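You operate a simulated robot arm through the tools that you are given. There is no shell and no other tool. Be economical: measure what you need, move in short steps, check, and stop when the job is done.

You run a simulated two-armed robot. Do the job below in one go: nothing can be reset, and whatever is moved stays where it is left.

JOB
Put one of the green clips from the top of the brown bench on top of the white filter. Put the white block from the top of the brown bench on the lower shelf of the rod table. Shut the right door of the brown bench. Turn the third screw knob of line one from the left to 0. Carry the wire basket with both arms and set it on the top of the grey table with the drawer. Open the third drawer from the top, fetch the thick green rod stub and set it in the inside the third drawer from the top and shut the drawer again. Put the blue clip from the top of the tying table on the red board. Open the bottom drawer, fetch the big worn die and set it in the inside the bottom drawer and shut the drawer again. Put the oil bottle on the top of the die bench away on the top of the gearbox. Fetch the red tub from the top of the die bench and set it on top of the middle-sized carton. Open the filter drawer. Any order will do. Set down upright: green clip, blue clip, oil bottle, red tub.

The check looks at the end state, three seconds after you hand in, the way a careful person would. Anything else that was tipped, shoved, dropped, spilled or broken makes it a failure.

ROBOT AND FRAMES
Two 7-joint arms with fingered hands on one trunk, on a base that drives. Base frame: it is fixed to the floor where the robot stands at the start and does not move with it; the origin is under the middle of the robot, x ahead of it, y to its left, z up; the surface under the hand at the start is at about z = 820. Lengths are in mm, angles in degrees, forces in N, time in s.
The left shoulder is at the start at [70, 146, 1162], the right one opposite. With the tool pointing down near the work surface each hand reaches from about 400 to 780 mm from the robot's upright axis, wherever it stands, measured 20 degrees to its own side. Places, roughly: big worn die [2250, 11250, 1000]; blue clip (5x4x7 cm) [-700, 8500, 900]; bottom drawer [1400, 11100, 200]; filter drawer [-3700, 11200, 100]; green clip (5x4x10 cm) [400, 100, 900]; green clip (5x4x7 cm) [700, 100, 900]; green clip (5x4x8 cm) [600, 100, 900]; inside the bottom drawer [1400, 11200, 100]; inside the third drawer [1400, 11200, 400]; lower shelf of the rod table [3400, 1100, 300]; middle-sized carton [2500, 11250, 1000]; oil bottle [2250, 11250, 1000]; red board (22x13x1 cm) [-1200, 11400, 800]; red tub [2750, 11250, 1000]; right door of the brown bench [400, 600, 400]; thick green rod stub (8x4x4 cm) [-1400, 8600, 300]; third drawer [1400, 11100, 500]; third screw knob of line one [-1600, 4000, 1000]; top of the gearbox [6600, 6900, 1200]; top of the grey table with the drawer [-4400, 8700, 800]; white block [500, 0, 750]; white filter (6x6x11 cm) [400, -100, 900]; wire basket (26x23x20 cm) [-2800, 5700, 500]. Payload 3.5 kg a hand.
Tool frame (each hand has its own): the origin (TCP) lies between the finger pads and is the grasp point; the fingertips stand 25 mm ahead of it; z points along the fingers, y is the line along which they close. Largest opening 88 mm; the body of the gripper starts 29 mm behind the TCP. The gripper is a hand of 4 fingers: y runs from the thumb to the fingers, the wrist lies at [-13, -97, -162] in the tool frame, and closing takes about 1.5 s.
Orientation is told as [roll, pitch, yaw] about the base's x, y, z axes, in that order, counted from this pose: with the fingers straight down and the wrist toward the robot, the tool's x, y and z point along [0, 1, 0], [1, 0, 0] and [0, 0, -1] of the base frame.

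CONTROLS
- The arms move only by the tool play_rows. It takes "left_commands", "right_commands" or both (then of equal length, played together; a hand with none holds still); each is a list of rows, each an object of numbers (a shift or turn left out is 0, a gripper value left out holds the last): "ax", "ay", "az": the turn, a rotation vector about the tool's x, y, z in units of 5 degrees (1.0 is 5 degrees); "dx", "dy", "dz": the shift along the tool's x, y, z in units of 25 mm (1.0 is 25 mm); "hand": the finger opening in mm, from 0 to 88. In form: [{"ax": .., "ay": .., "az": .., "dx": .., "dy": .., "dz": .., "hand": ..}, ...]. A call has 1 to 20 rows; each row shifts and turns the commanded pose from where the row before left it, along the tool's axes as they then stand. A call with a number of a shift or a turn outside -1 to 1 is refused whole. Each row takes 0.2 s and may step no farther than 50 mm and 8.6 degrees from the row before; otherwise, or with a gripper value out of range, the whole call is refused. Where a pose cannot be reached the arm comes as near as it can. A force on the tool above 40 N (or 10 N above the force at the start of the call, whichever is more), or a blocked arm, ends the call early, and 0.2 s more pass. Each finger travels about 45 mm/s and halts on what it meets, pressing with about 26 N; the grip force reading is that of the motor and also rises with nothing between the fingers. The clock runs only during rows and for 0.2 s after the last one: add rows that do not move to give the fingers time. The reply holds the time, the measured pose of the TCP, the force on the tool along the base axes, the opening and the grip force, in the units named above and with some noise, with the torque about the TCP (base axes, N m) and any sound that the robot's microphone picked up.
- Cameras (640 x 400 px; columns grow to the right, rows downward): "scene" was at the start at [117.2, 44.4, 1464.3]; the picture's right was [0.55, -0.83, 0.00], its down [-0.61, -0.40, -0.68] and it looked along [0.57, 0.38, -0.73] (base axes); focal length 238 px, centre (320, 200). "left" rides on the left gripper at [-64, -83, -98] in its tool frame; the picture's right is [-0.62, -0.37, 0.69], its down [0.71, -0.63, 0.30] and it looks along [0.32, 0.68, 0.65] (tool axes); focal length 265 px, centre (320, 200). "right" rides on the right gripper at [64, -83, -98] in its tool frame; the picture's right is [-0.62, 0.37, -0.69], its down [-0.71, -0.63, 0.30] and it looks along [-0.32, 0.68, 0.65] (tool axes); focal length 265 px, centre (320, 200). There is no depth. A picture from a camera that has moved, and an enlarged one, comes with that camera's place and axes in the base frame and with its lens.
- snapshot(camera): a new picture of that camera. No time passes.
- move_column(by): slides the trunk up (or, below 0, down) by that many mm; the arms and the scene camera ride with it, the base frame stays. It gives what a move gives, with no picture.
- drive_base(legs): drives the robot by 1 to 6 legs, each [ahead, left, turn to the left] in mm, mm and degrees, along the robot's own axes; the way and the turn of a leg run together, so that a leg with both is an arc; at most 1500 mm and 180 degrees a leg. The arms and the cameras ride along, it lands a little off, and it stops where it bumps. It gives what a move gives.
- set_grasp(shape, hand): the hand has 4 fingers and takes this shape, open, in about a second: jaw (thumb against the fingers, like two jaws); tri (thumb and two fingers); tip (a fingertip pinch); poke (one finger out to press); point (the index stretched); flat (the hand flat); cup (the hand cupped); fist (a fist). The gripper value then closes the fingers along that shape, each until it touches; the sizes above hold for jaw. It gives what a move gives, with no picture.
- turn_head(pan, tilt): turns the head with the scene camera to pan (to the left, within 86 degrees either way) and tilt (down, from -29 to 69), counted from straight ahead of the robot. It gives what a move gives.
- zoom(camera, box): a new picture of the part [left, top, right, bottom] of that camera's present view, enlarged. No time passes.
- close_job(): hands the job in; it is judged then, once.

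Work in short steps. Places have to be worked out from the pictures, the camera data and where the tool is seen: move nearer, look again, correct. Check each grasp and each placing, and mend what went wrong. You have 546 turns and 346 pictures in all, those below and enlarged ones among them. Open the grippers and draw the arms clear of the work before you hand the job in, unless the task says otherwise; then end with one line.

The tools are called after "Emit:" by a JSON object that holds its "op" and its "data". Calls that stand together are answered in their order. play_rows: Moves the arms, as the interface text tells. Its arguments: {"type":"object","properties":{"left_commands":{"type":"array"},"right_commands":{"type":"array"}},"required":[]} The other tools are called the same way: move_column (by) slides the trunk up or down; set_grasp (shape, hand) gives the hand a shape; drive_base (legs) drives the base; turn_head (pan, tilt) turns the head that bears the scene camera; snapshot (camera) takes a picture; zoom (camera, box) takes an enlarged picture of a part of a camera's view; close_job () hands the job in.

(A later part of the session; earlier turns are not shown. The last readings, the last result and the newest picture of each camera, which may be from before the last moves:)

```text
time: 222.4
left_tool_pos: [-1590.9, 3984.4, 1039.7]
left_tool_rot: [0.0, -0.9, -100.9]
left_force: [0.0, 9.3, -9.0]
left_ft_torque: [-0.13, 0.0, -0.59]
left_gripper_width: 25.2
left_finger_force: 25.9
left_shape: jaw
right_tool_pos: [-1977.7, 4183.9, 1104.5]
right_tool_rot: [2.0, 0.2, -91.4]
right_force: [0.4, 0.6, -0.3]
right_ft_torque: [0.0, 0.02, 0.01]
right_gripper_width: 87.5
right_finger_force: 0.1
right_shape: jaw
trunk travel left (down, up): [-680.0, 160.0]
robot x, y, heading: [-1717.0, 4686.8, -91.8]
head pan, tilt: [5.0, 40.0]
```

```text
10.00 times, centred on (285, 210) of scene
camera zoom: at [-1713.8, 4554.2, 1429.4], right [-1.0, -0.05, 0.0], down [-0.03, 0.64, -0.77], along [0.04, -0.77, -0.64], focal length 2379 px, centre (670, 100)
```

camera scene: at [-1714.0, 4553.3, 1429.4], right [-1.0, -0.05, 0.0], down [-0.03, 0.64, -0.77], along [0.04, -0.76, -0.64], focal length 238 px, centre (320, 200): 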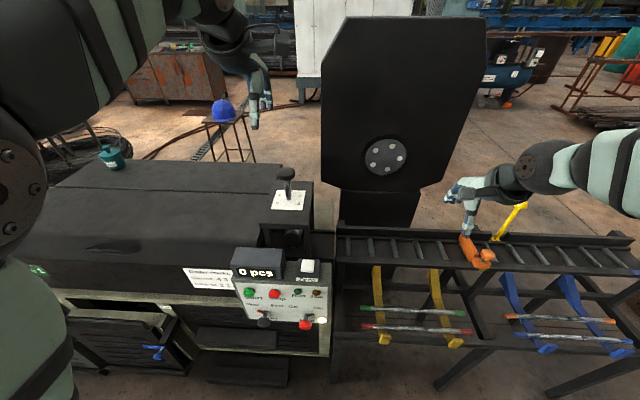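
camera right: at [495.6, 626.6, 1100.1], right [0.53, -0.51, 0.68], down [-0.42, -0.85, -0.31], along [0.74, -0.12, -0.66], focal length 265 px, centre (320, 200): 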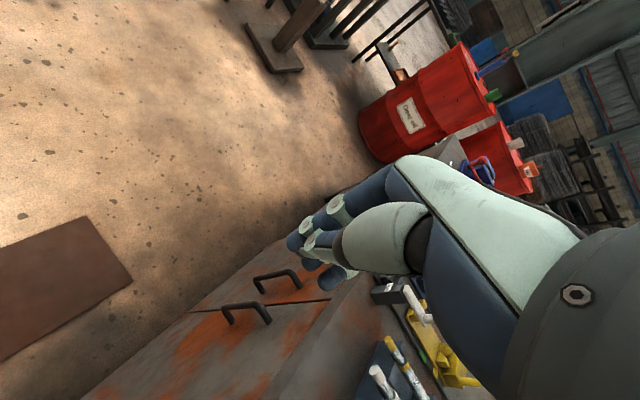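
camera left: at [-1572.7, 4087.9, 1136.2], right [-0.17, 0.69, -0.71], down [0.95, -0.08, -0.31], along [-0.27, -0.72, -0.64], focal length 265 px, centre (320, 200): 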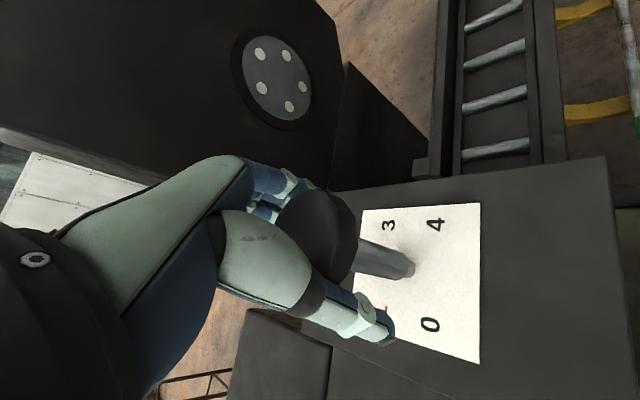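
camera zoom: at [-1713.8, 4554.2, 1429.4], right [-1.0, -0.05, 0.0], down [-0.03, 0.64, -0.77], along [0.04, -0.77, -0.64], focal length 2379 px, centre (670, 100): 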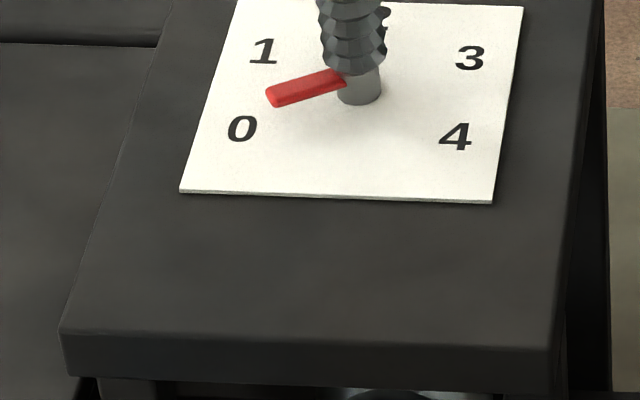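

Torque rises (0.6 N m) and it no longer turns: it is at its end stop, 0. I release, rise and verify from the hand camera.

Emit:
{"op": "play_rows", "data": {"left_commands": [{"hand": 80}, {"hand": 80}, {"hand": 80}, {"hand": 80}, {"hand": 80}, {"dz": -0.9}, {"dz": -0.9}, {"dz": -0.9}, {"dz": -0.9}, {"dz": -0.9}, {"dz": -0.9}, {"dz": -0.9}]}}

Emit:
{"op": "zoom", "data": {"camera": "left", "box": [340, 180, 540, 320]}}

Emit:
{"op": "zoom", "data": {"camera": "scene", "box": [260, 170, 320, 230]}}

```text
time: 225.1
left_tool_pos: [-1588.4, 3988.9, 1199.1]
left_tool_rot: [0.1, -1.2, -100.9]
left_force: [0.2, 0.6, 0.1]
left_ft_torque: [-0.03, 0.03, 0.02]
left_gripper_width: 79.7
left_finger_force: 0.1
left_shape: jaw
right_tool_pos: [-1977.7, 4183.2, 1103.7]
right_tool_rot: [2.0, 0.3, -91.5]
right_force: [0.4, 0.6, 0.4]
right_ft_torque: [0.01, -0.01, 0.02]
right_gripper_width: 87.8
right_finger_force: 0.0
right_shape: jaw
trunk travel left (down, up): [-680.0, 160.0]
robot x, y, heading: [-1717.7, 4688.7, -91.7]
head pan, tilt: [5.0, 40.0]
```

```text
2.86 times, centred on (440, 250) of left
camera zoom: at [-1635.5, 4083.0, 1295.8], right [-0.54, 0.47, -0.7], down [0.82, 0.48, -0.32], along [0.19, -0.75, -0.64], focal length 758 px, centre (-23, 57)
```

zoom: 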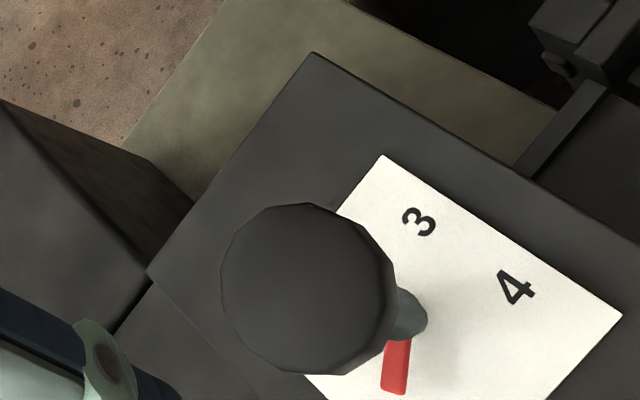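

```text
6.67 times, centred on (290, 200) of scene
camera zoom: at [-1714.2, 4553.5, 1429.4], right [-1.0, -0.05, 0.0], down [-0.03, 0.64, -0.77], along [0.04, -0.76, -0.64], focal length 1586 px, centre (520, 200)
```

zoom: 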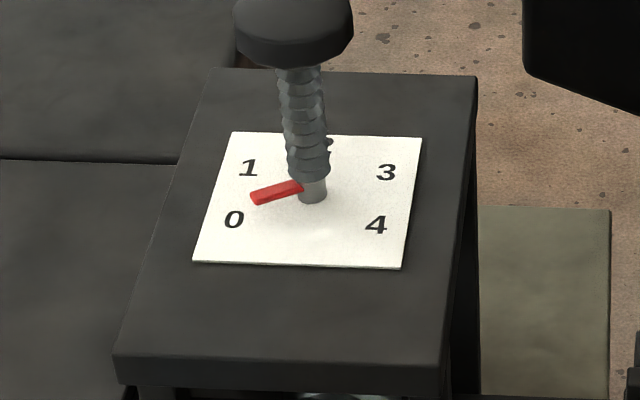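

Pointer is at ~29° past the +X direction, i.e. on 0. Knob done. I retract the left hand, back off and turn toward the wire basket.

Emit:
{"op": "play_rows", "data": {"left_commands": [{"dz": -0.6, "dy": -1}, {"dz": -0.6, "dy": -1}, {"dz": -0.6, "dy": -1}, {"dz": -0.3, "dy": -1, "az": -0.5}, {"dy": -1, "az": -0.5}, {"dy": -1, "az": -0.5}, {"dy": -1, "az": -0.5}]}}

Emit:
{"op": "drive_base", "data": {"legs": [[-200, 0, 0], [0, 0, 180], [0, 1080, 0]]}}

Emit:
{"op": "turn_head", "data": {"pan": 0, "tilt": 40}}

Emit:
{"op": "snapshot", "data": {"camera": "scene"}}

```text
time: 226.7
left_tool_pos: [-1558.7, 4161.7, 1246.5]
left_tool_rot: [-0.3, -1.2, -91.1]
left_force: [0.6, 0.3, 0.2]
left_ft_torque: [-0.02, -0.01, 0.02]
left_gripper_width: 79.9
left_finger_force: 0.1
left_shape: jaw
right_tool_pos: [-1975.2, 4184.4, 1105.4]
right_tool_rot: [1.9, 0.1, -91.5]
right_force: [0.3, 0.2, 0.3]
right_ft_torque: [-0.02, -0.01, -0.02]
right_gripper_width: 87.8
right_finger_force: 0.1
right_shape: jaw
trunk travel left (down, up): [-680.0, 160.0]
robot x, y, heading: [-1717.7, 4686.2, -91.8]
head pan, tilt: [5.0, 40.0]
```

```text
time: 240.8
left_tool_pos: [-2949.2, 5441.5, 1247.1]
left_tool_rot: [-0.1, -1.2, 89.4]
left_force: [-0.4, 0.7, 0.3]
left_ft_torque: [-0.02, 0.0, -0.04]
left_gripper_width: 80.0
left_finger_force: 0.1
left_shape: jaw
right_tool_pos: [-2533.9, 5419.5, 1104.1]
right_tool_rot: [2.0, 0.4, 88.9]
right_force: [-0.3, 0.5, 0.3]
right_ft_torque: [-0.03, 0.03, 0.02]
right_gripper_width: 87.7
right_finger_force: 0.0
right_shape: jaw
trunk travel left (down, up): [-680.0, 160.0]
robot x, y, heading: [-2796.4, 4916.8, 88.4]
head pan, tilt: [5.0, 40.0]
```

```text
time: 241.4
left_tool_pos: [-2951.4, 5440.9, 1246.5]
left_tool_rot: [-0.1, -1.2, 89.4]
left_force: [0.0, 0.4, 0.2]
left_ft_torque: [0.0, 0.0, -0.01]
left_gripper_width: 80.0
left_finger_force: 0.0
left_shape: jaw
right_tool_pos: [-2533.5, 5420.4, 1104.9]
right_tool_rot: [2.0, 0.1, 89.0]
right_force: [0.3, -0.3, 1.0]
right_ft_torque: [-0.02, 0.01, 0.01]
right_gripper_width: 87.7
right_finger_force: 0.1
right_shape: jaw
trunk travel left (down, up): [-680.0, 160.0]
robot x, y, heading: [-2793.0, 4920.5, 88.4]
head pan, tilt: [0.0, 40.0]
```

```text
263 pictures are left
camera scene: at [-2787.2, 5050.7, 1429.4], right [1.0, -0.03, 0.0], down [-0.02, -0.64, -0.77], along [0.02, 0.77, -0.64], focal length 238 px, centre (320, 200)
```

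scene: 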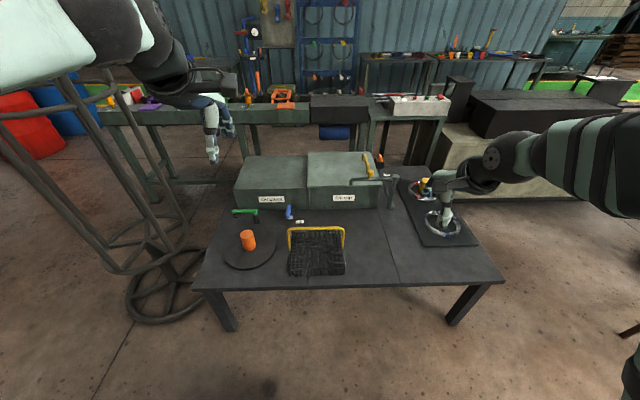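

Emit:
{"op": "zoom", "data": {"camera": "scene", "box": [220, 180, 420, 320]}}

Emit:
{"op": "zoom", "data": {"camera": "left", "box": [320, 160, 640, 400]}}

```text
2.86 times, centred on (320, 250) of scene
camera zoom: at [-2787.2, 5050.7, 1429.4], right [1.0, -0.03, 0.0], down [-0.02, -0.64, -0.77], along [0.02, 0.77, -0.64], focal length 680 px, centre (320, 57)
```

zoom: 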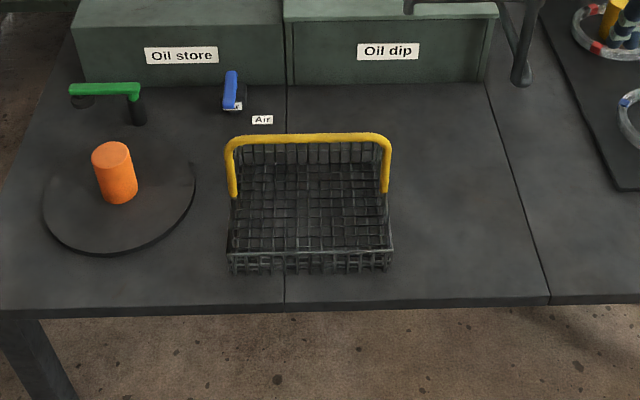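

```text
1.67 times, centred on (480, 280) of left
camera zoom: at [-2888.0, 5353.7, 1344.8], right [0.62, -0.36, -0.7], down [-0.72, -0.61, -0.32], along [-0.31, 0.7, -0.64], focal length 442 px, centre (53, 67)
```

zoom: 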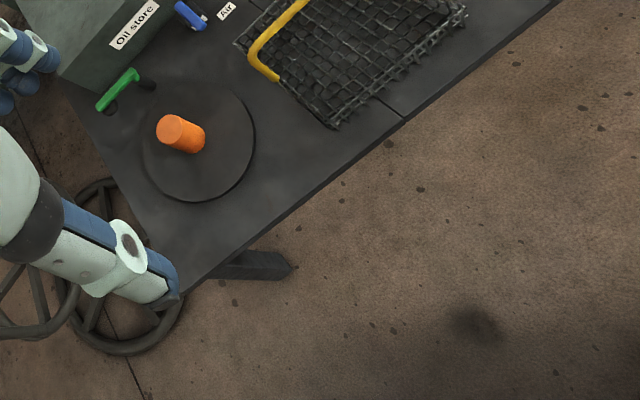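

The basket (table z≈505) has a yellow top handle from about x=-2893 to -2674 at y≈5737, z≈700. I drive closer, lower the trunk and bring both hands above the bar.

Emit:
{"op": "drive_base", "data": {"legs": [[210, 0, 0]]}}

Emit:
{"op": "move_column", "data": {"by": -150}}

Emit:
{"op": "play_rows", "data": {"left_commands": [{"dx": -0.26, "dy": 0.34, "dz": 0.9, "hand": 70}, {"dx": -0.26, "dy": 0.34, "dz": 0.9}, {"dx": -0.26, "dy": 0.34, "dz": 0.9}, {"dx": -0.26, "dy": 0.34, "dz": 0.9}, {"dx": -0.26, "dy": 0.34, "dz": 0.9}, {"dx": -0.26, "dy": 0.34, "dz": 0.9}, {"dx": -0.26, "dy": 0.34, "dz": 0.9}, {"dx": -0.26, "dy": 0.34, "dz": 0.9}, {"dx": -0.26, "dy": 0.34, "dz": 0.5}, {"dx": -0.26, "dy": 0.34, "dz": 0.5}], "right_commands": [{"dx": 0.62, "dy": 0.41, "dz": 0.3, "hand": 70}, {"dx": 0.62, "dy": 0.41, "dz": 0.3, "ay": -0.2}, {"dx": 0.62, "dy": 0.41, "dz": 0.3, "ay": -0.2}, {"dx": 0.62, "dy": 0.41, "dz": 0.3}, {"dx": 0.62, "dy": 0.41, "dz": 0.3}, {"dx": 0.62, "dy": 0.41, "dz": 0.3}, {"dx": 0.62, "dy": 0.41, "dz": 0.3}, {"dx": 0.62, "dy": 0.41, "dz": 0.3}, {"dx": 0.62, "dy": 0.41, "dz": 0.4}, {"dx": 0.62, "dy": 0.41, "dz": 0.4}]}}

Emit:
{"op": "snapshot", "data": {"camera": "scene"}}

Emit:
{"op": "snapshot", "data": {"camera": "left"}}

Emit:
{"op": "snapshot", "data": {"camera": "right"}}

```text
time: 243.1
left_tool_pos: [-2944.7, 5650.1, 1248.1]
left_tool_rot: [-0.1, -1.3, 89.3]
left_force: [-0.7, 0.3, 0.5]
left_ft_torque: [0.04, 0.04, 0.03]
left_gripper_width: 80.1
left_finger_force: 0.1
left_shape: jaw
right_tool_pos: [-2529.8, 5630.5, 1104.1]
right_tool_rot: [2.0, 0.2, 89.0]
right_force: [0.1, 0.2, -0.1]
right_ft_torque: [0.02, 0.01, -0.01]
right_gripper_width: 87.8
right_finger_force: 0.0
right_shape: jaw
trunk travel left (down, up): [-680.0, 160.0]
robot x, y, heading: [-2783.0, 5126.0, 88.5]
head pan, tilt: [0.0, 40.0]
```

```text
time: 244.8
left_tool_pos: [-2946.4, 5652.1, 1099.4]
left_tool_rot: [-0.2, -1.3, 89.5]
left_force: [-0.6, 0.4, -0.8]
left_ft_torque: [0.03, -0.02, -0.01]
left_gripper_width: 80.1
left_finger_force: 0.0
left_shape: jaw
right_tool_pos: [-2529.4, 5632.7, 955.0]
right_tool_rot: [2.0, 0.2, 89.0]
right_force: [1.0, 0.8, -0.8]
right_ft_torque: [-0.02, 0.0, -0.01]
right_gripper_width: 87.7
right_finger_force: 0.1
right_shape: jaw
trunk travel left (down, up): [-530.0, 310.0]
robot x, y, heading: [-2786.1, 5123.8, 88.7]
head pan, tilt: [0.0, 40.0]
```

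```text
time: 247.0
left_tool_pos: [-2877.4, 5741.1, 894.6]
left_tool_rot: [-0.1, -1.3, 89.5]
left_force: [-1.1, -0.5, 0.5]
left_ft_torque: [-0.01, 0.02, -0.07]
left_gripper_width: 70.2
left_finger_force: 0.0
left_shape: jaw
right_tool_pos: [-2681.9, 5738.6, 874.9]
right_tool_rot: [0.0, 0.3, 89.0]
right_force: [-0.1, 0.0, 0.0]
right_ft_torque: [-0.01, 0.0, 0.01]
right_gripper_width: 70.3
right_finger_force: 0.0
right_shape: jaw
trunk travel left (down, up): [-530.0, 310.0]
robot x, y, heading: [-2785.9, 5129.5, 88.4]
head pan, tilt: [0.0, 40.0]
```

```text
260 pictures are left
camera scene: at [-2781.5, 5263.3, 1279.2], right [1.0, -0.03, 0.0], down [-0.02, -0.64, -0.77], along [0.02, 0.76, -0.64], focal length 238 px, centre (320, 200)
```

scene: 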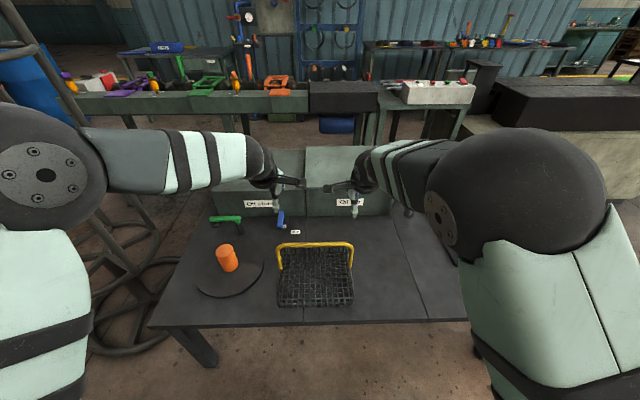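

```text
259 pictures are left
camera left: at [-2815.0, 5653.9, 992.3], right [0.62, -0.36, -0.7], down [-0.72, -0.62, -0.32], along [-0.32, 0.7, -0.64], focal length 265 px, centre (320, 200)
```

left: 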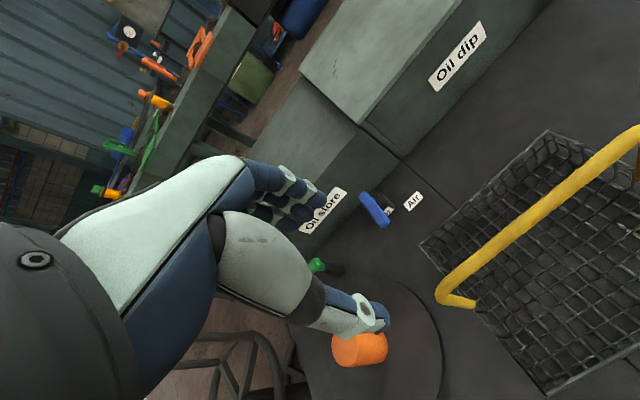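

```text
258 pictures are left
camera right: at [-2748.6, 5656.9, 973.3], right [0.63, 0.36, 0.69], down [0.7, -0.64, -0.3], along [0.34, 0.67, -0.66], focal length 265 px, centre (320, 200)
```

right: 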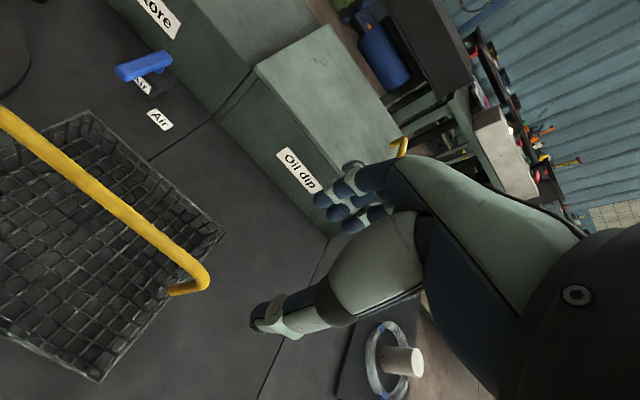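

Handle triangulates to x -2896..-2671, y≈5747, z≈684. Align both hands (±88 mm) and descend to the bar.

Emit:
{"op": "play_rows", "data": {"left_commands": [{"dx": -0.24, "dy": 0.22, "dz": 0.8}, {"dz": 0.95}, {"dz": 0.95}, {"dz": 0.95}, {"dz": 0.95}, {"dz": 0.95}, {"dz": 0.95}, {"dz": 0.95}, {"dz": 0.9}, {}], "right_commands": [{"dx": 0.5, "dy": 0.3, "dz": 0.8}, {"dz": 0.85}, {"dz": 0.85}, {"dz": 0.85}, {"dz": 0.85}, {"dz": 0.85}, {"dz": 0.85}, {"dz": 0.85}, {"dz": 0.8}, {}]}}

Emit:
{"op": "snapshot", "data": {"camera": "left"}}

Emit:
{"op": "snapshot", "data": {"camera": "right"}}

```text
time: 249.2
left_tool_pos: [-2874.5, 5750.3, 686.2]
left_tool_rot: [-0.1, -1.2, 89.4]
left_force: [-0.2, -0.4, -0.4]
left_ft_torque: [-0.01, -0.01, 0.0]
left_gripper_width: 70.3
left_finger_force: 0.0
left_shape: jaw
right_tool_pos: [-2695.4, 5743.6, 686.5]
right_tool_rot: [0.0, 0.2, 89.0]
right_force: [-0.9, 0.7, -0.1]
right_ft_torque: [0.0, 0.0, 0.03]
right_gripper_width: 70.2
right_finger_force: 0.0
right_shape: jaw
trunk travel left (down, up): [-530.0, 310.0]
robot x, y, heading: [-2787.2, 5127.7, 88.6]
head pan, tilt: [0.0, 40.0]
```

```text
257 pictures are left
camera left: at [-2811.1, 5662.9, 782.9], right [0.62, -0.36, -0.7], down [-0.72, -0.62, -0.32], along [-0.32, 0.7, -0.64], focal length 265 px, centre (320, 200)
```

left: 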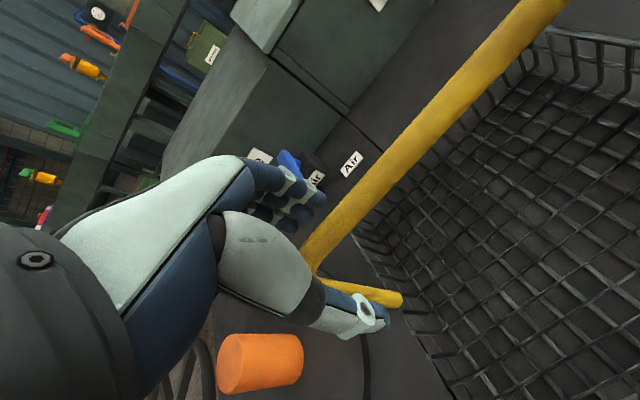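

```text
256 pictures are left
camera right: at [-2761.9, 5662.0, 785.5], right [0.63, 0.36, 0.69], down [0.7, -0.64, -0.3], along [0.34, 0.68, -0.66], focal length 265 px, centre (320, 200)
```

right: 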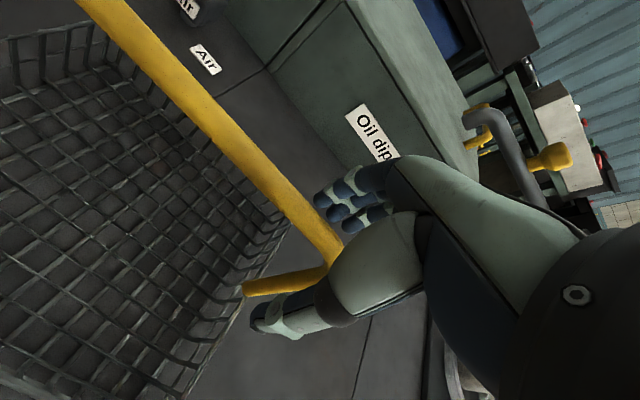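

Bars lie right at both TCPs. Close both hands.

Emit:
{"op": "play_rows", "data": {"left_commands": [{"hand": 40}, {"hand": 15}, {"hand": 0}, {"hand": 0}, {"hand": 0}, {"hand": 0}, {"hand": 0}, {"hand": 0}, {"hand": 0}], "right_commands": [{"hand": 40}, {"hand": 15}, {"hand": 0}, {"hand": 0}, {"hand": 0}, {"hand": 0}, {"hand": 0}, {"hand": 0}, {"hand": 0}]}}

Emit:
{"op": "snapshot", "data": {"camera": "left"}}

```text
time: 251.2
left_tool_pos: [-2873.8, 5750.5, 685.0]
left_tool_rot: [-0.1, -1.2, 89.5]
left_force: [0.7, 0.1, -0.4]
left_ft_torque: [0.08, 0.0, -0.08]
left_gripper_width: 1.2
left_finger_force: 26.0
left_shape: jaw
right_tool_pos: [-2696.1, 5745.2, 687.2]
right_tool_rot: [-0.1, 0.3, 89.0]
right_force: [-0.8, 0.3, -1.9]
right_ft_torque: [0.06, 0.01, 0.03]
right_gripper_width: 0.7
right_finger_force: 26.0
right_shape: jaw
trunk travel left (down, up): [-530.0, 310.0]
robot x, y, heading: [-2783.8, 5126.2, 88.4]
head pan, tilt: [0.0, 40.0]
```

```text
255 pictures are left
camera left: at [-2811.1, 5663.5, 782.8], right [0.62, -0.36, -0.7], down [-0.72, -0.62, -0.32], along [-0.32, 0.7, -0.64], focal length 265 px, centre (320, 200)
```

left: 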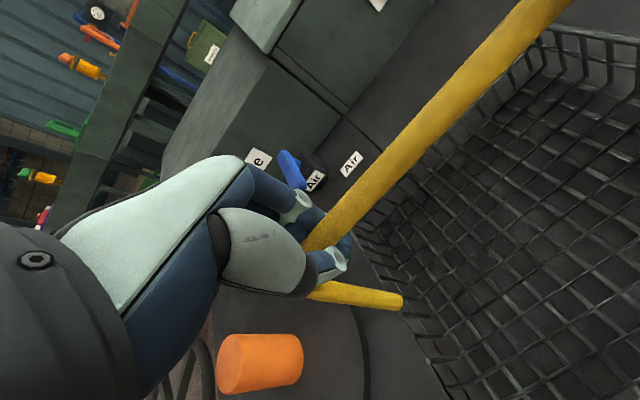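

The fingers closed around beneath the bar (caged). I lift both hands together 60 mm and check.

Emit:
{"op": "play_rows", "data": {"left_commands": [{"dz": -0.4}, {"dz": -0.5}, {"dz": -0.5}, {"dz": -0.5}, {"dz": -0.5}, {}], "right_commands": [{"dz": -0.4}, {"dz": -0.5}, {"dz": -0.5}, {"dz": -0.5}, {"dz": -0.5}, {}]}}

Emit:
{"op": "snapshot", "data": {"camera": "scene"}}

Emit:
{"op": "snapshot", "data": {"camera": "right"}}

```text
time: 252.6
left_tool_pos: [-2872.7, 5749.2, 746.5]
left_tool_rot: [-0.2, -1.2, 89.3]
left_force: [0.0, -0.4, -1.9]
left_ft_torque: [0.03, -0.01, -0.05]
left_gripper_width: 1.6
left_finger_force: 25.9
left_shape: jaw
right_tool_pos: [-2695.4, 5745.4, 746.5]
right_tool_rot: [0.0, 0.3, 89.1]
right_force: [-0.8, -0.6, -1.8]
right_ft_torque: [0.03, 0.02, 0.06]
right_gripper_width: 0.7
right_finger_force: 25.6
right_shape: jaw
trunk travel left (down, up): [-530.0, 310.0]
robot x, y, heading: [-2787.3, 5123.8, 88.5]
head pan, tilt: [0.0, 40.0]
```

```text
254 pictures are left
camera scene: at [-2781.5, 5262.8, 1279.2], right [1.0, -0.03, 0.0], down [-0.02, -0.64, -0.77], along [0.02, 0.77, -0.64], focal length 238 px, centre (320, 200)
```

scene: 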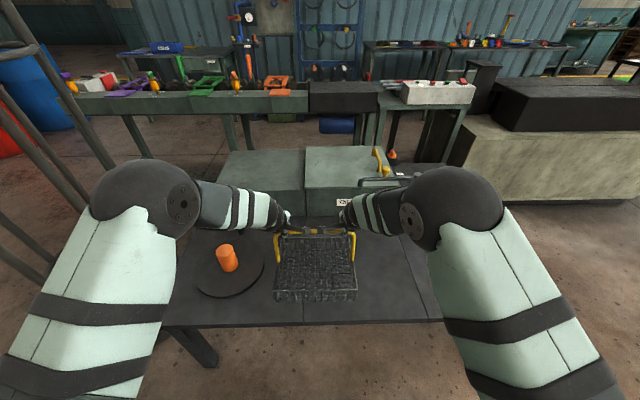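

```text
253 pictures are left
camera right: at [-2761.6, 5663.5, 845.4], right [0.63, 0.36, 0.69], down [0.7, -0.64, -0.3], along [0.34, 0.67, -0.66], focal length 265 px, centre (320, 200)
```

right: 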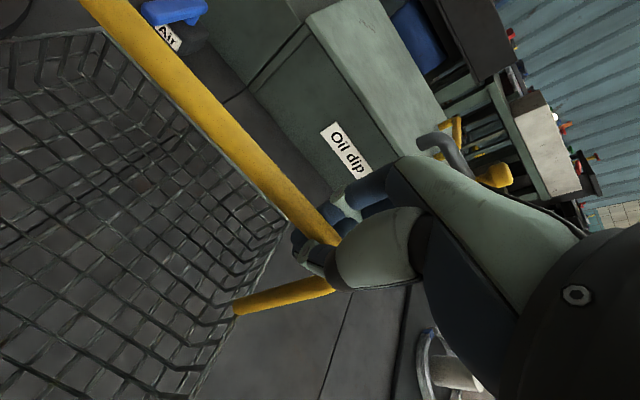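

Basket lifted level. Raise the trunk 300 mm, back away from the table, and survey the way north-west.

Emit:
{"op": "move_column", "data": {"by": 300}}

Emit:
{"op": "drive_base", "data": {"legs": [[-350, 0, 0]]}}

Emit:
{"op": "turn_head", "data": {"pan": 25, "tilt": 8}}

Emit:
{"op": "snapshot", "data": {"camera": "scene"}}

Emit:
{"op": "turn_head", "data": {"pan": -30, "tilt": 8}}

Emit:
{"op": "snapshot", "data": {"camera": "scene"}}

```text
time: 255.6
left_tool_pos: [-2873.2, 5750.7, 1045.1]
left_tool_rot: [-0.2, -1.2, 89.4]
left_force: [-0.3, 0.5, -1.2]
left_ft_torque: [0.02, -0.01, -0.03]
left_gripper_width: 1.4
left_finger_force: 26.1
left_shape: jaw
right_tool_pos: [-2696.5, 5745.8, 1046.9]
right_tool_rot: [0.0, 0.2, 89.0]
right_force: [0.3, 0.5, -1.9]
right_ft_torque: [0.02, 0.01, 0.02]
right_gripper_width: 1.2
right_finger_force: 26.6
right_shape: jaw
trunk travel left (down, up): [-830.0, 10.0]
robot x, y, heading: [-2785.6, 5128.3, 88.7]
head pan, tilt: [0.0, 40.0]
```

```text
time: 257.9
left_tool_pos: [-2885.0, 5406.7, 1046.3]
left_tool_rot: [-0.1, -1.0, 89.5]
left_force: [-0.1, 0.0, -1.8]
left_ft_torque: [0.05, -0.02, -0.09]
left_gripper_width: 1.3
left_finger_force: 26.2
left_shape: jaw
right_tool_pos: [-2706.3, 5400.8, 1047.5]
right_tool_rot: [0.0, 0.4, 89.2]
right_force: [0.8, 0.2, -1.1]
right_ft_torque: [0.03, -0.01, 0.08]
right_gripper_width: 0.8
right_finger_force: 25.4
right_shape: jaw
trunk travel left (down, up): [-830.0, 10.0]
robot x, y, heading: [-2795.6, 4780.6, 88.8]
head pan, tilt: [0.0, 40.0]
```

```text
time: 258.9
left_tool_pos: [-2884.0, 5404.7, 1045.5]
left_tool_rot: [-0.1, -1.2, 89.5]
left_force: [-0.1, 0.3, -1.4]
left_ft_torque: [0.0, -0.02, -0.03]
left_gripper_width: 1.5
left_finger_force: 26.0
left_shape: jaw
right_tool_pos: [-2706.4, 5400.2, 1047.0]
right_tool_rot: [0.0, 0.3, 89.2]
right_force: [0.1, -1.3, -0.8]
right_ft_torque: [0.04, 0.04, 0.05]
right_gripper_width: 1.0
right_finger_force: 26.3
right_shape: jaw
trunk travel left (down, up): [-830.0, 10.0]
robot x, y, heading: [-2794.0, 4779.8, 88.6]
head pan, tilt: [25.0, 8.0]
```

```text
252 pictures are left
camera scene: at [-2829.7, 4917.5, 1630.2], right [0.92, 0.4, 0.0], down [0.06, -0.13, -0.99], along [-0.4, 0.91, -0.14], focal length 238 px, centre (320, 200)
```

scene: 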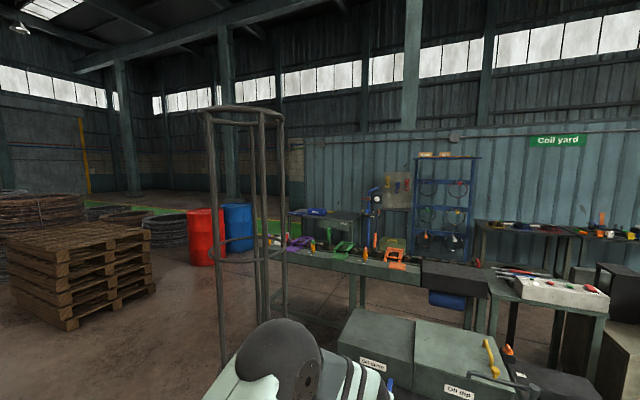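

```text
time: 260.1
left_tool_pos: [-2883.7, 5404.0, 1045.1]
left_tool_rot: [-0.1, -1.1, 89.6]
left_force: [-0.7, 0.0, -1.0]
left_ft_torque: [0.03, 0.0, -0.03]
left_gripper_width: 1.3
left_finger_force: 26.3
left_shape: jaw
right_tool_pos: [-2707.9, 5400.7, 1047.1]
right_tool_rot: [0.0, 0.4, 89.2]
right_force: [1.2, -0.1, -2.0]
right_ft_torque: [0.0, -0.01, 0.04]
right_gripper_width: 1.1
right_finger_force: 25.7
right_shape: jaw
trunk travel left (down, up): [-830.0, 10.0]
robot x, y, heading: [-2791.8, 4780.8, 88.7]
head pan, tilt: [-30.0, 8.0]
```

```text
251 pictures are left
camera scene: at [-2744.6, 4912.0, 1630.2], right [0.85, -0.52, 0.0], down [-0.07, -0.12, -0.99], along [0.52, 0.85, -0.14], focal length 238 px, centre (320, 200)
```

scene: 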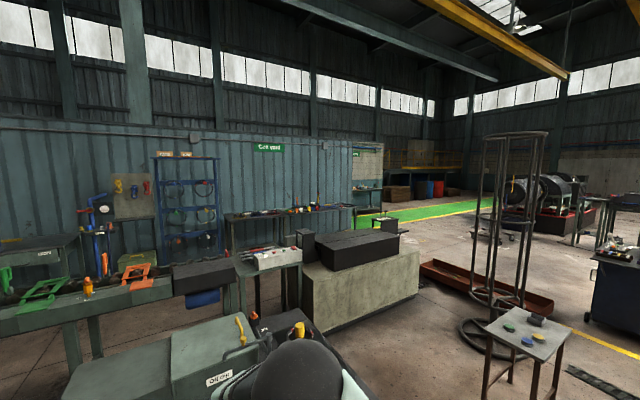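

The grey table should be around px (324,213) in the left view; I zoom there.

Emit:
{"op": "turn_head", "data": {"pan": 25, "tilt": 12}}

Emit:
{"op": "zoom", "data": {"camera": "scene", "box": [180, 120, 500, 300]}}

```text
time: 261.3
left_tool_pos: [-2883.4, 5404.7, 1045.9]
left_tool_rot: [-0.1, -1.2, 89.6]
left_force: [0.8, 0.8, -1.8]
left_ft_torque: [0.02, -0.02, -0.03]
left_gripper_width: 1.4
left_finger_force: 25.6
left_shape: jaw
right_tool_pos: [-2707.1, 5400.2, 1046.7]
right_tool_rot: [-0.1, 0.3, 89.2]
right_force: [1.2, -0.3, -1.1]
right_ft_torque: [0.03, 0.0, 0.05]
right_gripper_width: 1.3
right_finger_force: 25.7
right_shape: jaw
trunk travel left (down, up): [-830.0, 10.0]
robot x, y, heading: [-2790.0, 4781.0, 88.6]
head pan, tilt: [25.0, 12.0]
```

```text
2.00 times, centred on (340, 210) of scene
camera zoom: at [-2830.0, 4918.3, 1623.7], right [0.92, 0.4, 0.0], down [0.08, -0.19, -0.98], along [-0.39, 0.9, -0.21], focal length 476 px, centre (280, 180)
```

zoom: 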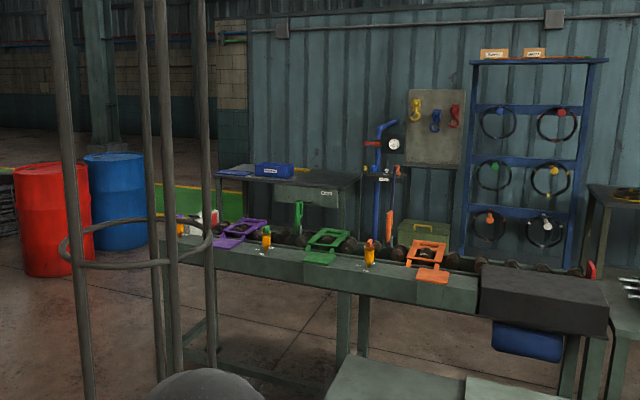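

Grey table: x -4870..-3717, front y≈8400. I must pass left between rack and reel stand; look left to see that gap.

Emit:
{"op": "turn_head", "data": {"pan": 75, "tilt": 25}}

Emit:
{"op": "snapshot", "data": {"camera": "scene"}}

```text
time: 262.5
left_tool_pos: [-2884.4, 5405.3, 1046.1]
left_tool_rot: [-0.2, -1.3, 89.6]
left_force: [-0.6, -0.2, -1.0]
left_ft_torque: [0.03, -0.03, -0.05]
left_gripper_width: 1.5
left_finger_force: 26.0
left_shape: jaw
right_tool_pos: [-2706.9, 5399.9, 1046.2]
right_tool_rot: [0.0, 0.4, 89.3]
right_force: [-0.3, -0.5, -1.8]
right_ft_torque: [0.01, 0.01, 0.05]
right_gripper_width: 1.0
right_finger_force: 25.8
right_shape: jaw
trunk travel left (down, up): [-830.0, 10.0]
robot x, y, heading: [-2789.5, 4780.9, 88.7]
head pan, tilt: [75.0, 25.0]
```

```text
249 pictures are left
camera scene: at [-2881.1, 4858.9, 1602.7], right [0.28, 0.96, 0.0], down [0.41, -0.12, -0.91], along [-0.87, 0.26, -0.42], focal length 238 px, centre (320, 200)
```

scene: 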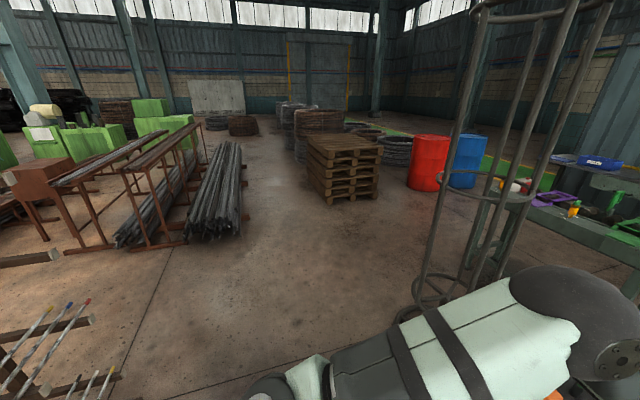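

The gap is wide (y 4500–5700). I drive west, then north along x≈-5080.

Emit:
{"op": "drive_base", "data": {"legs": [[187, 1460, 0], [981, 873, 0], [1000, 0, 0]]}}

Emit:
{"op": "turn_head", "data": {"pan": -25, "tilt": 25}}

Emit:
{"op": "snapshot", "data": {"camera": "scene"}}

```text
time: 280.7
left_tool_pos: [-5148.9, 7617.9, 1046.5]
left_tool_rot: [-0.1, -1.3, 89.8]
left_force: [0.1, -0.4, -1.9]
left_ft_torque: [0.03, -0.01, -0.04]
left_gripper_width: 1.5
left_finger_force: 26.2
left_shape: jaw
right_tool_pos: [-4971.2, 7613.8, 1047.1]
right_tool_rot: [-0.1, 0.1, 89.4]
right_force: [-0.2, 0.2, -0.6]
right_ft_torque: [-0.01, 0.01, 0.05]
right_gripper_width: 1.2
right_finger_force: 26.0
right_shape: jaw
trunk travel left (down, up): [-830.0, 10.0]
robot x, y, heading: [-5053.7, 6996.0, 89.0]
head pan, tilt: [75.0, 25.0]
```

```text
time: 282.4
left_tool_pos: [-5148.1, 7618.7, 1046.1]
left_tool_rot: [-0.1, -1.3, 89.7]
left_force: [0.1, -0.8, -1.4]
left_ft_torque: [-0.02, 0.01, -0.04]
left_gripper_width: 1.4
left_finger_force: 26.3
left_shape: jaw
right_tool_pos: [-4970.3, 7614.6, 1047.7]
right_tool_rot: [-0.1, 0.3, 89.4]
right_force: [0.7, -0.1, -0.8]
right_ft_torque: [0.05, 0.02, 0.06]
right_gripper_width: 1.1
right_finger_force: 25.7
right_shape: jaw
trunk travel left (down, up): [-830.0, 10.0]
robot x, y, heading: [-5060.5, 6996.9, 88.9]
head pan, tilt: [-25.0, 25.0]
```

```text
248 pictures are left
camera scene: at [-5015.7, 7129.7, 1602.6], right [0.9, -0.44, 0.0], down [-0.19, -0.38, -0.91], along [0.4, 0.81, -0.42], focal length 238 px, centre (320, 200)
```

scene: 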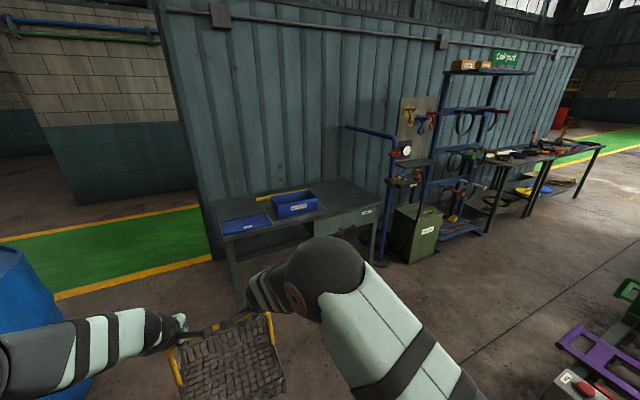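

Green walkway leads behind the partition at the left. Table's right half is free; I target basket centre ≈ [-4150,8560]. Drive to x≈-4150 first, short of the table.

Emit:
{"op": "drive_base", "data": {"legs": [[717, -897, 1]]}}

Emit:
{"op": "turn_head", "data": {"pan": 0, "tilt": 32}}

Emit:
{"op": "snapshot", "data": {"camera": "scene"}}

```text
time: 288.4
left_tool_pos: [-4241.1, 8320.1, 1045.1]
left_tool_rot: [-0.2, -1.2, 90.9]
left_force: [0.2, 0.1, -1.1]
left_ft_torque: [-0.01, -0.02, -0.05]
left_gripper_width: 1.3
left_finger_force: 25.7
left_shape: jaw
right_tool_pos: [-4063.5, 8319.2, 1047.8]
right_tool_rot: [0.0, 0.3, 90.5]
right_force: [0.2, 0.2, -1.3]
right_ft_torque: [0.09, 0.06, 0.03]
right_gripper_width: 1.1
right_finger_force: 25.7
right_shape: jaw
trunk travel left (down, up): [-830.0, 10.0]
robot x, y, heading: [-4132.2, 7695.6, 89.9]
head pan, tilt: [-25.0, 25.0]
```

```text
time: 289.2
left_tool_pos: [-4240.8, 8320.4, 1045.9]
left_tool_rot: [-0.1, -1.2, 91.0]
left_force: [-0.2, 0.3, -2.4]
left_ft_torque: [0.04, 0.0, -0.03]
left_gripper_width: 1.2
left_finger_force: 26.1
left_shape: jaw
right_tool_pos: [-4063.7, 8319.8, 1047.1]
right_tool_rot: [0.1, 0.2, 90.6]
right_force: [0.0, -0.3, -1.5]
right_ft_torque: [0.06, 0.03, 0.07]
right_gripper_width: 1.3
right_finger_force: 25.6
right_shape: jaw
trunk travel left (down, up): [-830.0, 10.0]
robot x, y, heading: [-4139.1, 7696.9, 90.2]
head pan, tilt: [0.0, 32.0]
```

```text
247 pictures are left
camera scene: at [-4135.8, 7840.0, 1591.5], right [1.0, 0.0, 0.0], down [0.0, -0.53, -0.85], along [0.0, 0.85, -0.53], focal length 238 px, centre (320, 200)
```

scene: 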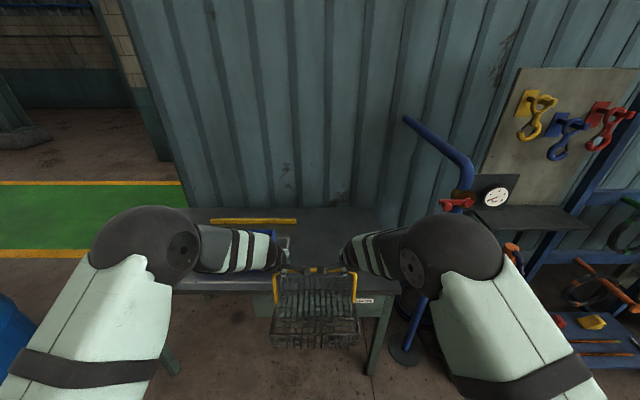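

Basket lines up with the free right part. Drive 240 ahead, 40 right, then lower with the trunk.

Emit:
{"op": "drive_base", "data": {"legs": [[245, -40, 0]]}}

Emit:
{"op": "move_column", "data": {"by": -40}}

Emit:
{"op": "snapshot", "data": {"camera": "scene"}}

Emit:
{"op": "snapshot", "data": {"camera": "left"}}

```text
time: 291.0
left_tool_pos: [-4202.0, 8560.2, 1047.4]
left_tool_rot: [-0.2, -1.3, 90.9]
left_force: [-0.1, -0.1, -1.5]
left_ft_torque: [0.02, -0.02, -0.05]
left_gripper_width: 1.4
left_finger_force: 25.8
left_shape: jaw
right_tool_pos: [-4024.3, 8559.0, 1047.5]
right_tool_rot: [0.1, 0.2, 90.5]
right_force: [0.1, -0.4, -1.7]
right_ft_torque: [0.03, 0.01, 0.03]
right_gripper_width: 1.2
right_finger_force: 26.0
right_shape: jaw
trunk travel left (down, up): [-830.0, 10.0]
robot x, y, heading: [-4097.3, 7940.2, 89.9]
head pan, tilt: [0.0, 32.0]
```

```text
time: 291.9
left_tool_pos: [-4202.0, 8560.9, 1006.7]
left_tool_rot: [-0.1, -1.1, 90.9]
left_force: [-0.4, -0.6, -1.6]
left_ft_torque: [0.04, -0.04, -0.06]
left_gripper_width: 1.3
left_finger_force: 25.9
left_shape: jaw
right_tool_pos: [-4024.6, 8561.8, 1007.2]
right_tool_rot: [0.0, 0.4, 90.6]
right_force: [0.4, 1.2, -1.0]
right_ft_torque: [0.02, 0.0, 0.01]
right_gripper_width: 1.1
right_finger_force: 26.2
right_shape: jaw
trunk travel left (down, up): [-790.0, 50.0]
robot x, y, heading: [-4094.5, 7937.9, 89.9]
head pan, tilt: [0.0, 32.0]
```

```text
246 pictures are left
camera scene: at [-4096.6, 8081.9, 1551.4], right [1.0, 0.0, 0.0], down [0.0, -0.53, -0.85], along [0.0, 0.85, -0.53], focal length 238 px, centre (320, 200)
```

scene: 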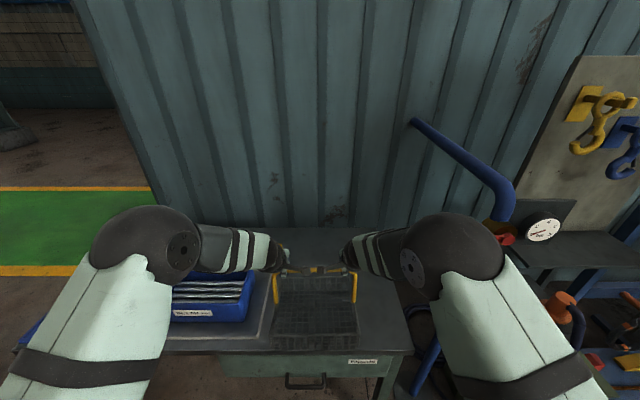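

```text
245 pictures are left
camera left: at [-4136.1, 8476.6, 1103.1], right [0.63, -0.34, -0.7], down [-0.7, -0.64, -0.32], along [-0.33, 0.69, -0.64], focal length 265 px, centre (320, 200)
```

left: 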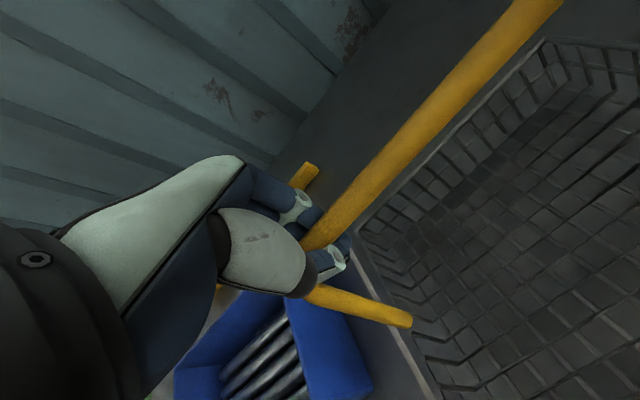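

Emit:
{"op": "zoom", "data": {"camera": "scene", "box": [160, 220, 420, 390]}}

```text
2.35 times, centred on (290, 305) of scene
camera zoom: at [-4096.6, 8081.9, 1551.4], right [1.0, 0.0, 0.0], down [0.0, -0.53, -0.85], along [0.0, 0.85, -0.53], focal length 560 px, centre (391, -47)
```

zoom: 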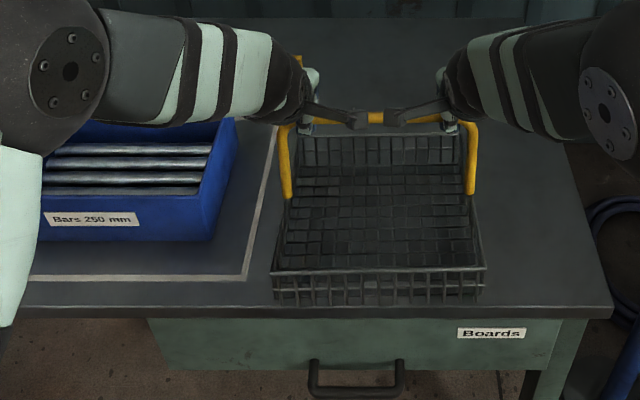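

Good place. Lower further in small trunk steps until contact.

Emit:
{"op": "move_column", "data": {"by": -18}}

Emit:
{"op": "move_column", "data": {"by": -8}}

```text
time: 292.5
left_tool_pos: [-4202.5, 8561.2, 987.8]
left_tool_rot: [-0.2, -1.2, 90.9]
left_force: [0.4, 1.1, -0.3]
left_ft_torque: [0.14, 0.02, -0.08]
left_gripper_width: 1.4
left_finger_force: 25.9
left_shape: jaw
right_tool_pos: [-4024.4, 8561.2, 989.6]
right_tool_rot: [-0.1, 0.4, 90.5]
right_force: [-0.2, 0.0, -0.6]
right_ft_torque: [0.07, 0.0, 0.09]
right_gripper_width: 1.1
right_finger_force: 26.1
right_shape: jaw
trunk travel left (down, up): [-772.0, 68.0]
robot x, y, heading: [-4094.7, 7939.3, 90.1]
head pan, tilt: [0.0, 32.0]
```

```text
time: 293.1
left_tool_pos: [-4201.3, 8560.4, 980.5]
left_tool_rot: [-0.1, -1.2, 90.8]
left_force: [0.7, -0.7, 1.0]
left_ft_torque: [0.03, -0.01, -0.09]
left_gripper_width: 1.3
left_finger_force: 26.3
left_shape: jaw
right_tool_pos: [-4022.5, 8560.0, 981.1]
right_tool_rot: [0.0, 0.2, 90.6]
right_force: [-1.5, -1.2, 1.4]
right_ft_torque: [0.05, -0.02, 0.08]
right_gripper_width: 1.3
right_finger_force: 26.1
right_shape: jaw
trunk travel left (down, up): [-764.0, 76.0]
robot x, y, heading: [-4098.0, 7939.3, 89.8]
head pan, tilt: [0.0, 32.0]
```

Weight is off the hands (force now slightly upward). Lower 4 mm more and open both hands.

Emit:
{"op": "move_column", "data": {"by": -4}}

Emit:
{"op": "play_rows", "data": {"left_commands": [{"hand": 30}, {"hand": 60}, {"hand": 80}, {"hand": 80}, {"hand": 80}, {"hand": 80}, {"hand": 80}], "right_commands": [{"hand": 30}, {"hand": 60}, {"hand": 80}, {"hand": 80}, {"hand": 80}, {"hand": 80}, {"hand": 80}]}}

Emit:
{"op": "snapshot", "data": {"camera": "right"}}

```text
time: 293.6
left_tool_pos: [-4200.7, 8561.1, 976.8]
left_tool_rot: [-0.1, -1.1, 90.9]
left_force: [1.6, -0.4, 2.2]
left_ft_torque: [0.03, 0.01, -0.07]
left_gripper_width: 1.3
left_finger_force: 26.2
left_shape: jaw
right_tool_pos: [-4024.0, 8559.3, 977.0]
right_tool_rot: [-0.1, 0.3, 90.6]
right_force: [-1.5, -2.1, 2.0]
right_ft_torque: [0.06, 0.02, 0.1]
right_gripper_width: 1.1
right_finger_force: 25.9
right_shape: jaw
trunk travel left (down, up): [-760.0, 80.0]
robot x, y, heading: [-4096.7, 7940.4, 90.0]
head pan, tilt: [0.0, 32.0]
```

```text
time: 295.2
left_tool_pos: [-4201.3, 8560.3, 975.9]
left_tool_rot: [-0.1, -1.2, 90.9]
left_force: [-0.4, 0.7, 0.4]
left_ft_torque: [-0.02, 0.03, 0.05]
left_gripper_width: 79.6
left_finger_force: 0.1
left_shape: jaw
right_tool_pos: [-4024.8, 8560.6, 977.4]
right_tool_rot: [0.0, 0.3, 90.6]
right_force: [-0.4, 0.0, 0.2]
right_ft_torque: [-0.01, -0.03, -0.01]
right_gripper_width: 79.8
right_finger_force: 0.2
right_shape: jaw
trunk travel left (down, up): [-760.0, 80.0]
robot x, y, heading: [-4096.0, 7940.1, 89.9]
head pan, tilt: [0.0, 32.0]
```

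```text
243 pictures are left
camera right: at [-4087.5, 8477.5, 1075.6], right [0.62, 0.38, 0.69], down [0.72, -0.62, -0.3], along [0.32, 0.68, -0.66], focal length 265 px, centre (320, 200)
```

right: 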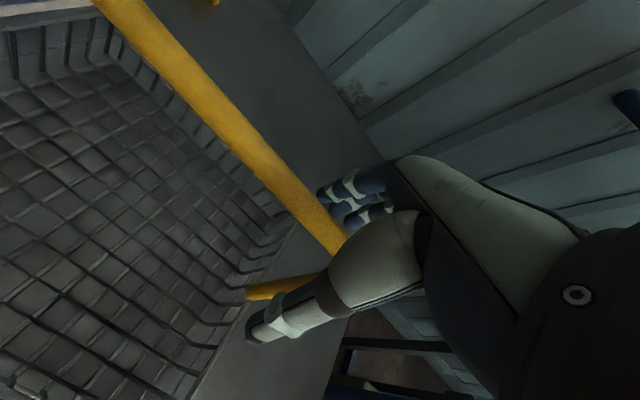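

Both hands open; rise straight up 200 mm and check.

Emit:
{"op": "play_rows", "data": {"left_commands": [{"dz": -0.5}, {"dz": -0.8}, {"dz": -0.9}, {"dz": -0.9}, {"dz": -0.9}, {"dz": -0.9}, {"dz": -0.9}], "right_commands": [{"dz": -0.5}, {"dz": -0.8}, {"dz": -0.9}, {"dz": -0.9}, {"dz": -0.9}, {"dz": -0.9}, {"dz": -0.9}]}}

Emit:
{"op": "drive_base", "data": {"legs": [[-250, 0, 0]]}}

Emit:
{"op": "snapshot", "data": {"camera": "scene"}}

```text
time: 296.8
left_tool_pos: [-4202.3, 8557.0, 1121.1]
left_tool_rot: [-0.1, -1.2, 90.9]
left_force: [0.0, -0.6, -0.2]
left_ft_torque: [-0.01, 0.01, 0.01]
left_gripper_width: 80.1
left_finger_force: 0.2
left_shape: jaw
right_tool_pos: [-4023.4, 8560.0, 1122.5]
right_tool_rot: [0.1, 0.2, 90.6]
right_force: [-0.6, -1.3, -0.3]
right_ft_torque: [0.01, -0.01, 0.01]
right_gripper_width: 79.8
right_finger_force: 0.1
right_shape: jaw
trunk travel left (down, up): [-760.0, 80.0]
robot x, y, heading: [-4095.6, 7943.9, 89.6]
head pan, tilt: [0.0, 32.0]
```

```text
time: 298.6
left_tool_pos: [-4200.7, 8307.3, 1120.2]
left_tool_rot: [-0.1, -1.1, 90.9]
left_force: [-0.3, -0.7, -0.1]
left_ft_torque: [-0.02, -0.04, 0.01]
left_gripper_width: 80.0
left_finger_force: 0.2
left_shape: jaw
right_tool_pos: [-4023.4, 8311.0, 1119.5]
right_tool_rot: [0.0, 0.4, 90.4]
right_force: [-0.1, 0.5, -0.1]
right_ft_torque: [0.0, 0.0, -0.05]
right_gripper_width: 80.0
right_finger_force: 0.2
right_shape: jaw
trunk travel left (down, up): [-760.0, 80.0]
robot x, y, heading: [-4097.0, 7688.6, 89.8]
head pan, tilt: [0.0, 32.0]
```

```text
242 pictures are left
camera scene: at [-4096.8, 7830.2, 1521.3], right [1.0, 0.0, 0.0], down [0.0, -0.53, -0.85], along [0.0, 0.85, -0.53], focal length 238 px, centre (320, 200)
```

scene: 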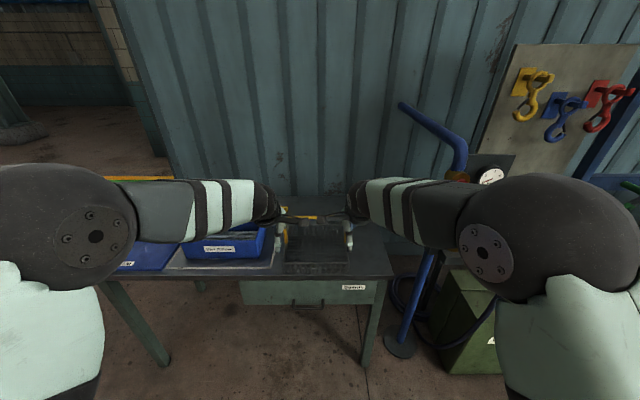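

Basket stands on the grey table. Next: rod stub and blue clip at the tying table to the right. I look along the corridor.

Emit:
{"op": "turn_head", "data": {"pan": -65, "tilt": 22}}

Emit:
{"op": "snapshot", "data": {"camera": "scene"}}

```text
time: 300.0
left_tool_pos: [-4201.2, 8305.8, 1120.3]
left_tool_rot: [0.0, -1.2, 90.8]
left_force: [0.0, -0.6, 0.0]
left_ft_torque: [-0.01, -0.03, -0.02]
left_gripper_width: 79.9
left_finger_force: 0.0
left_shape: jaw
right_tool_pos: [-4024.4, 8308.6, 1121.2]
right_tool_rot: [0.1, 0.3, 90.5]
right_force: [-0.1, -0.5, -0.8]
right_ft_torque: [-0.01, -0.03, 0.01]
right_gripper_width: 79.9
right_finger_force: 0.2
right_shape: jaw
trunk travel left (down, up): [-760.0, 80.0]
robot x, y, heading: [-4096.7, 7685.2, 89.9]
head pan, tilt: [-65.0, 22.0]
```

```text
241 pictures are left
camera scene: at [-4012.8, 7777.4, 1537.6], right [0.42, -0.91, 0.0], down [-0.34, -0.16, -0.93], along [0.84, 0.39, -0.37], focal length 238 px, centre (320, 200)
```

scene: 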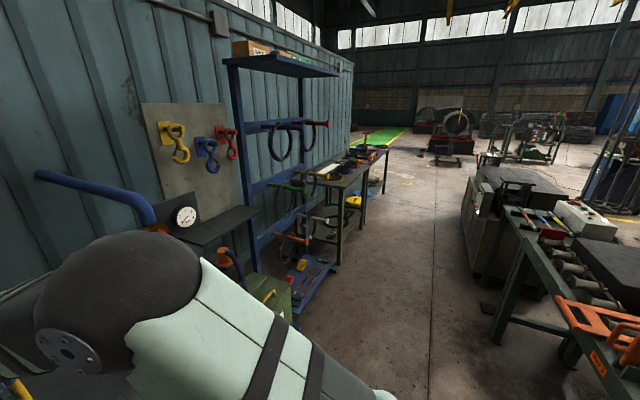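

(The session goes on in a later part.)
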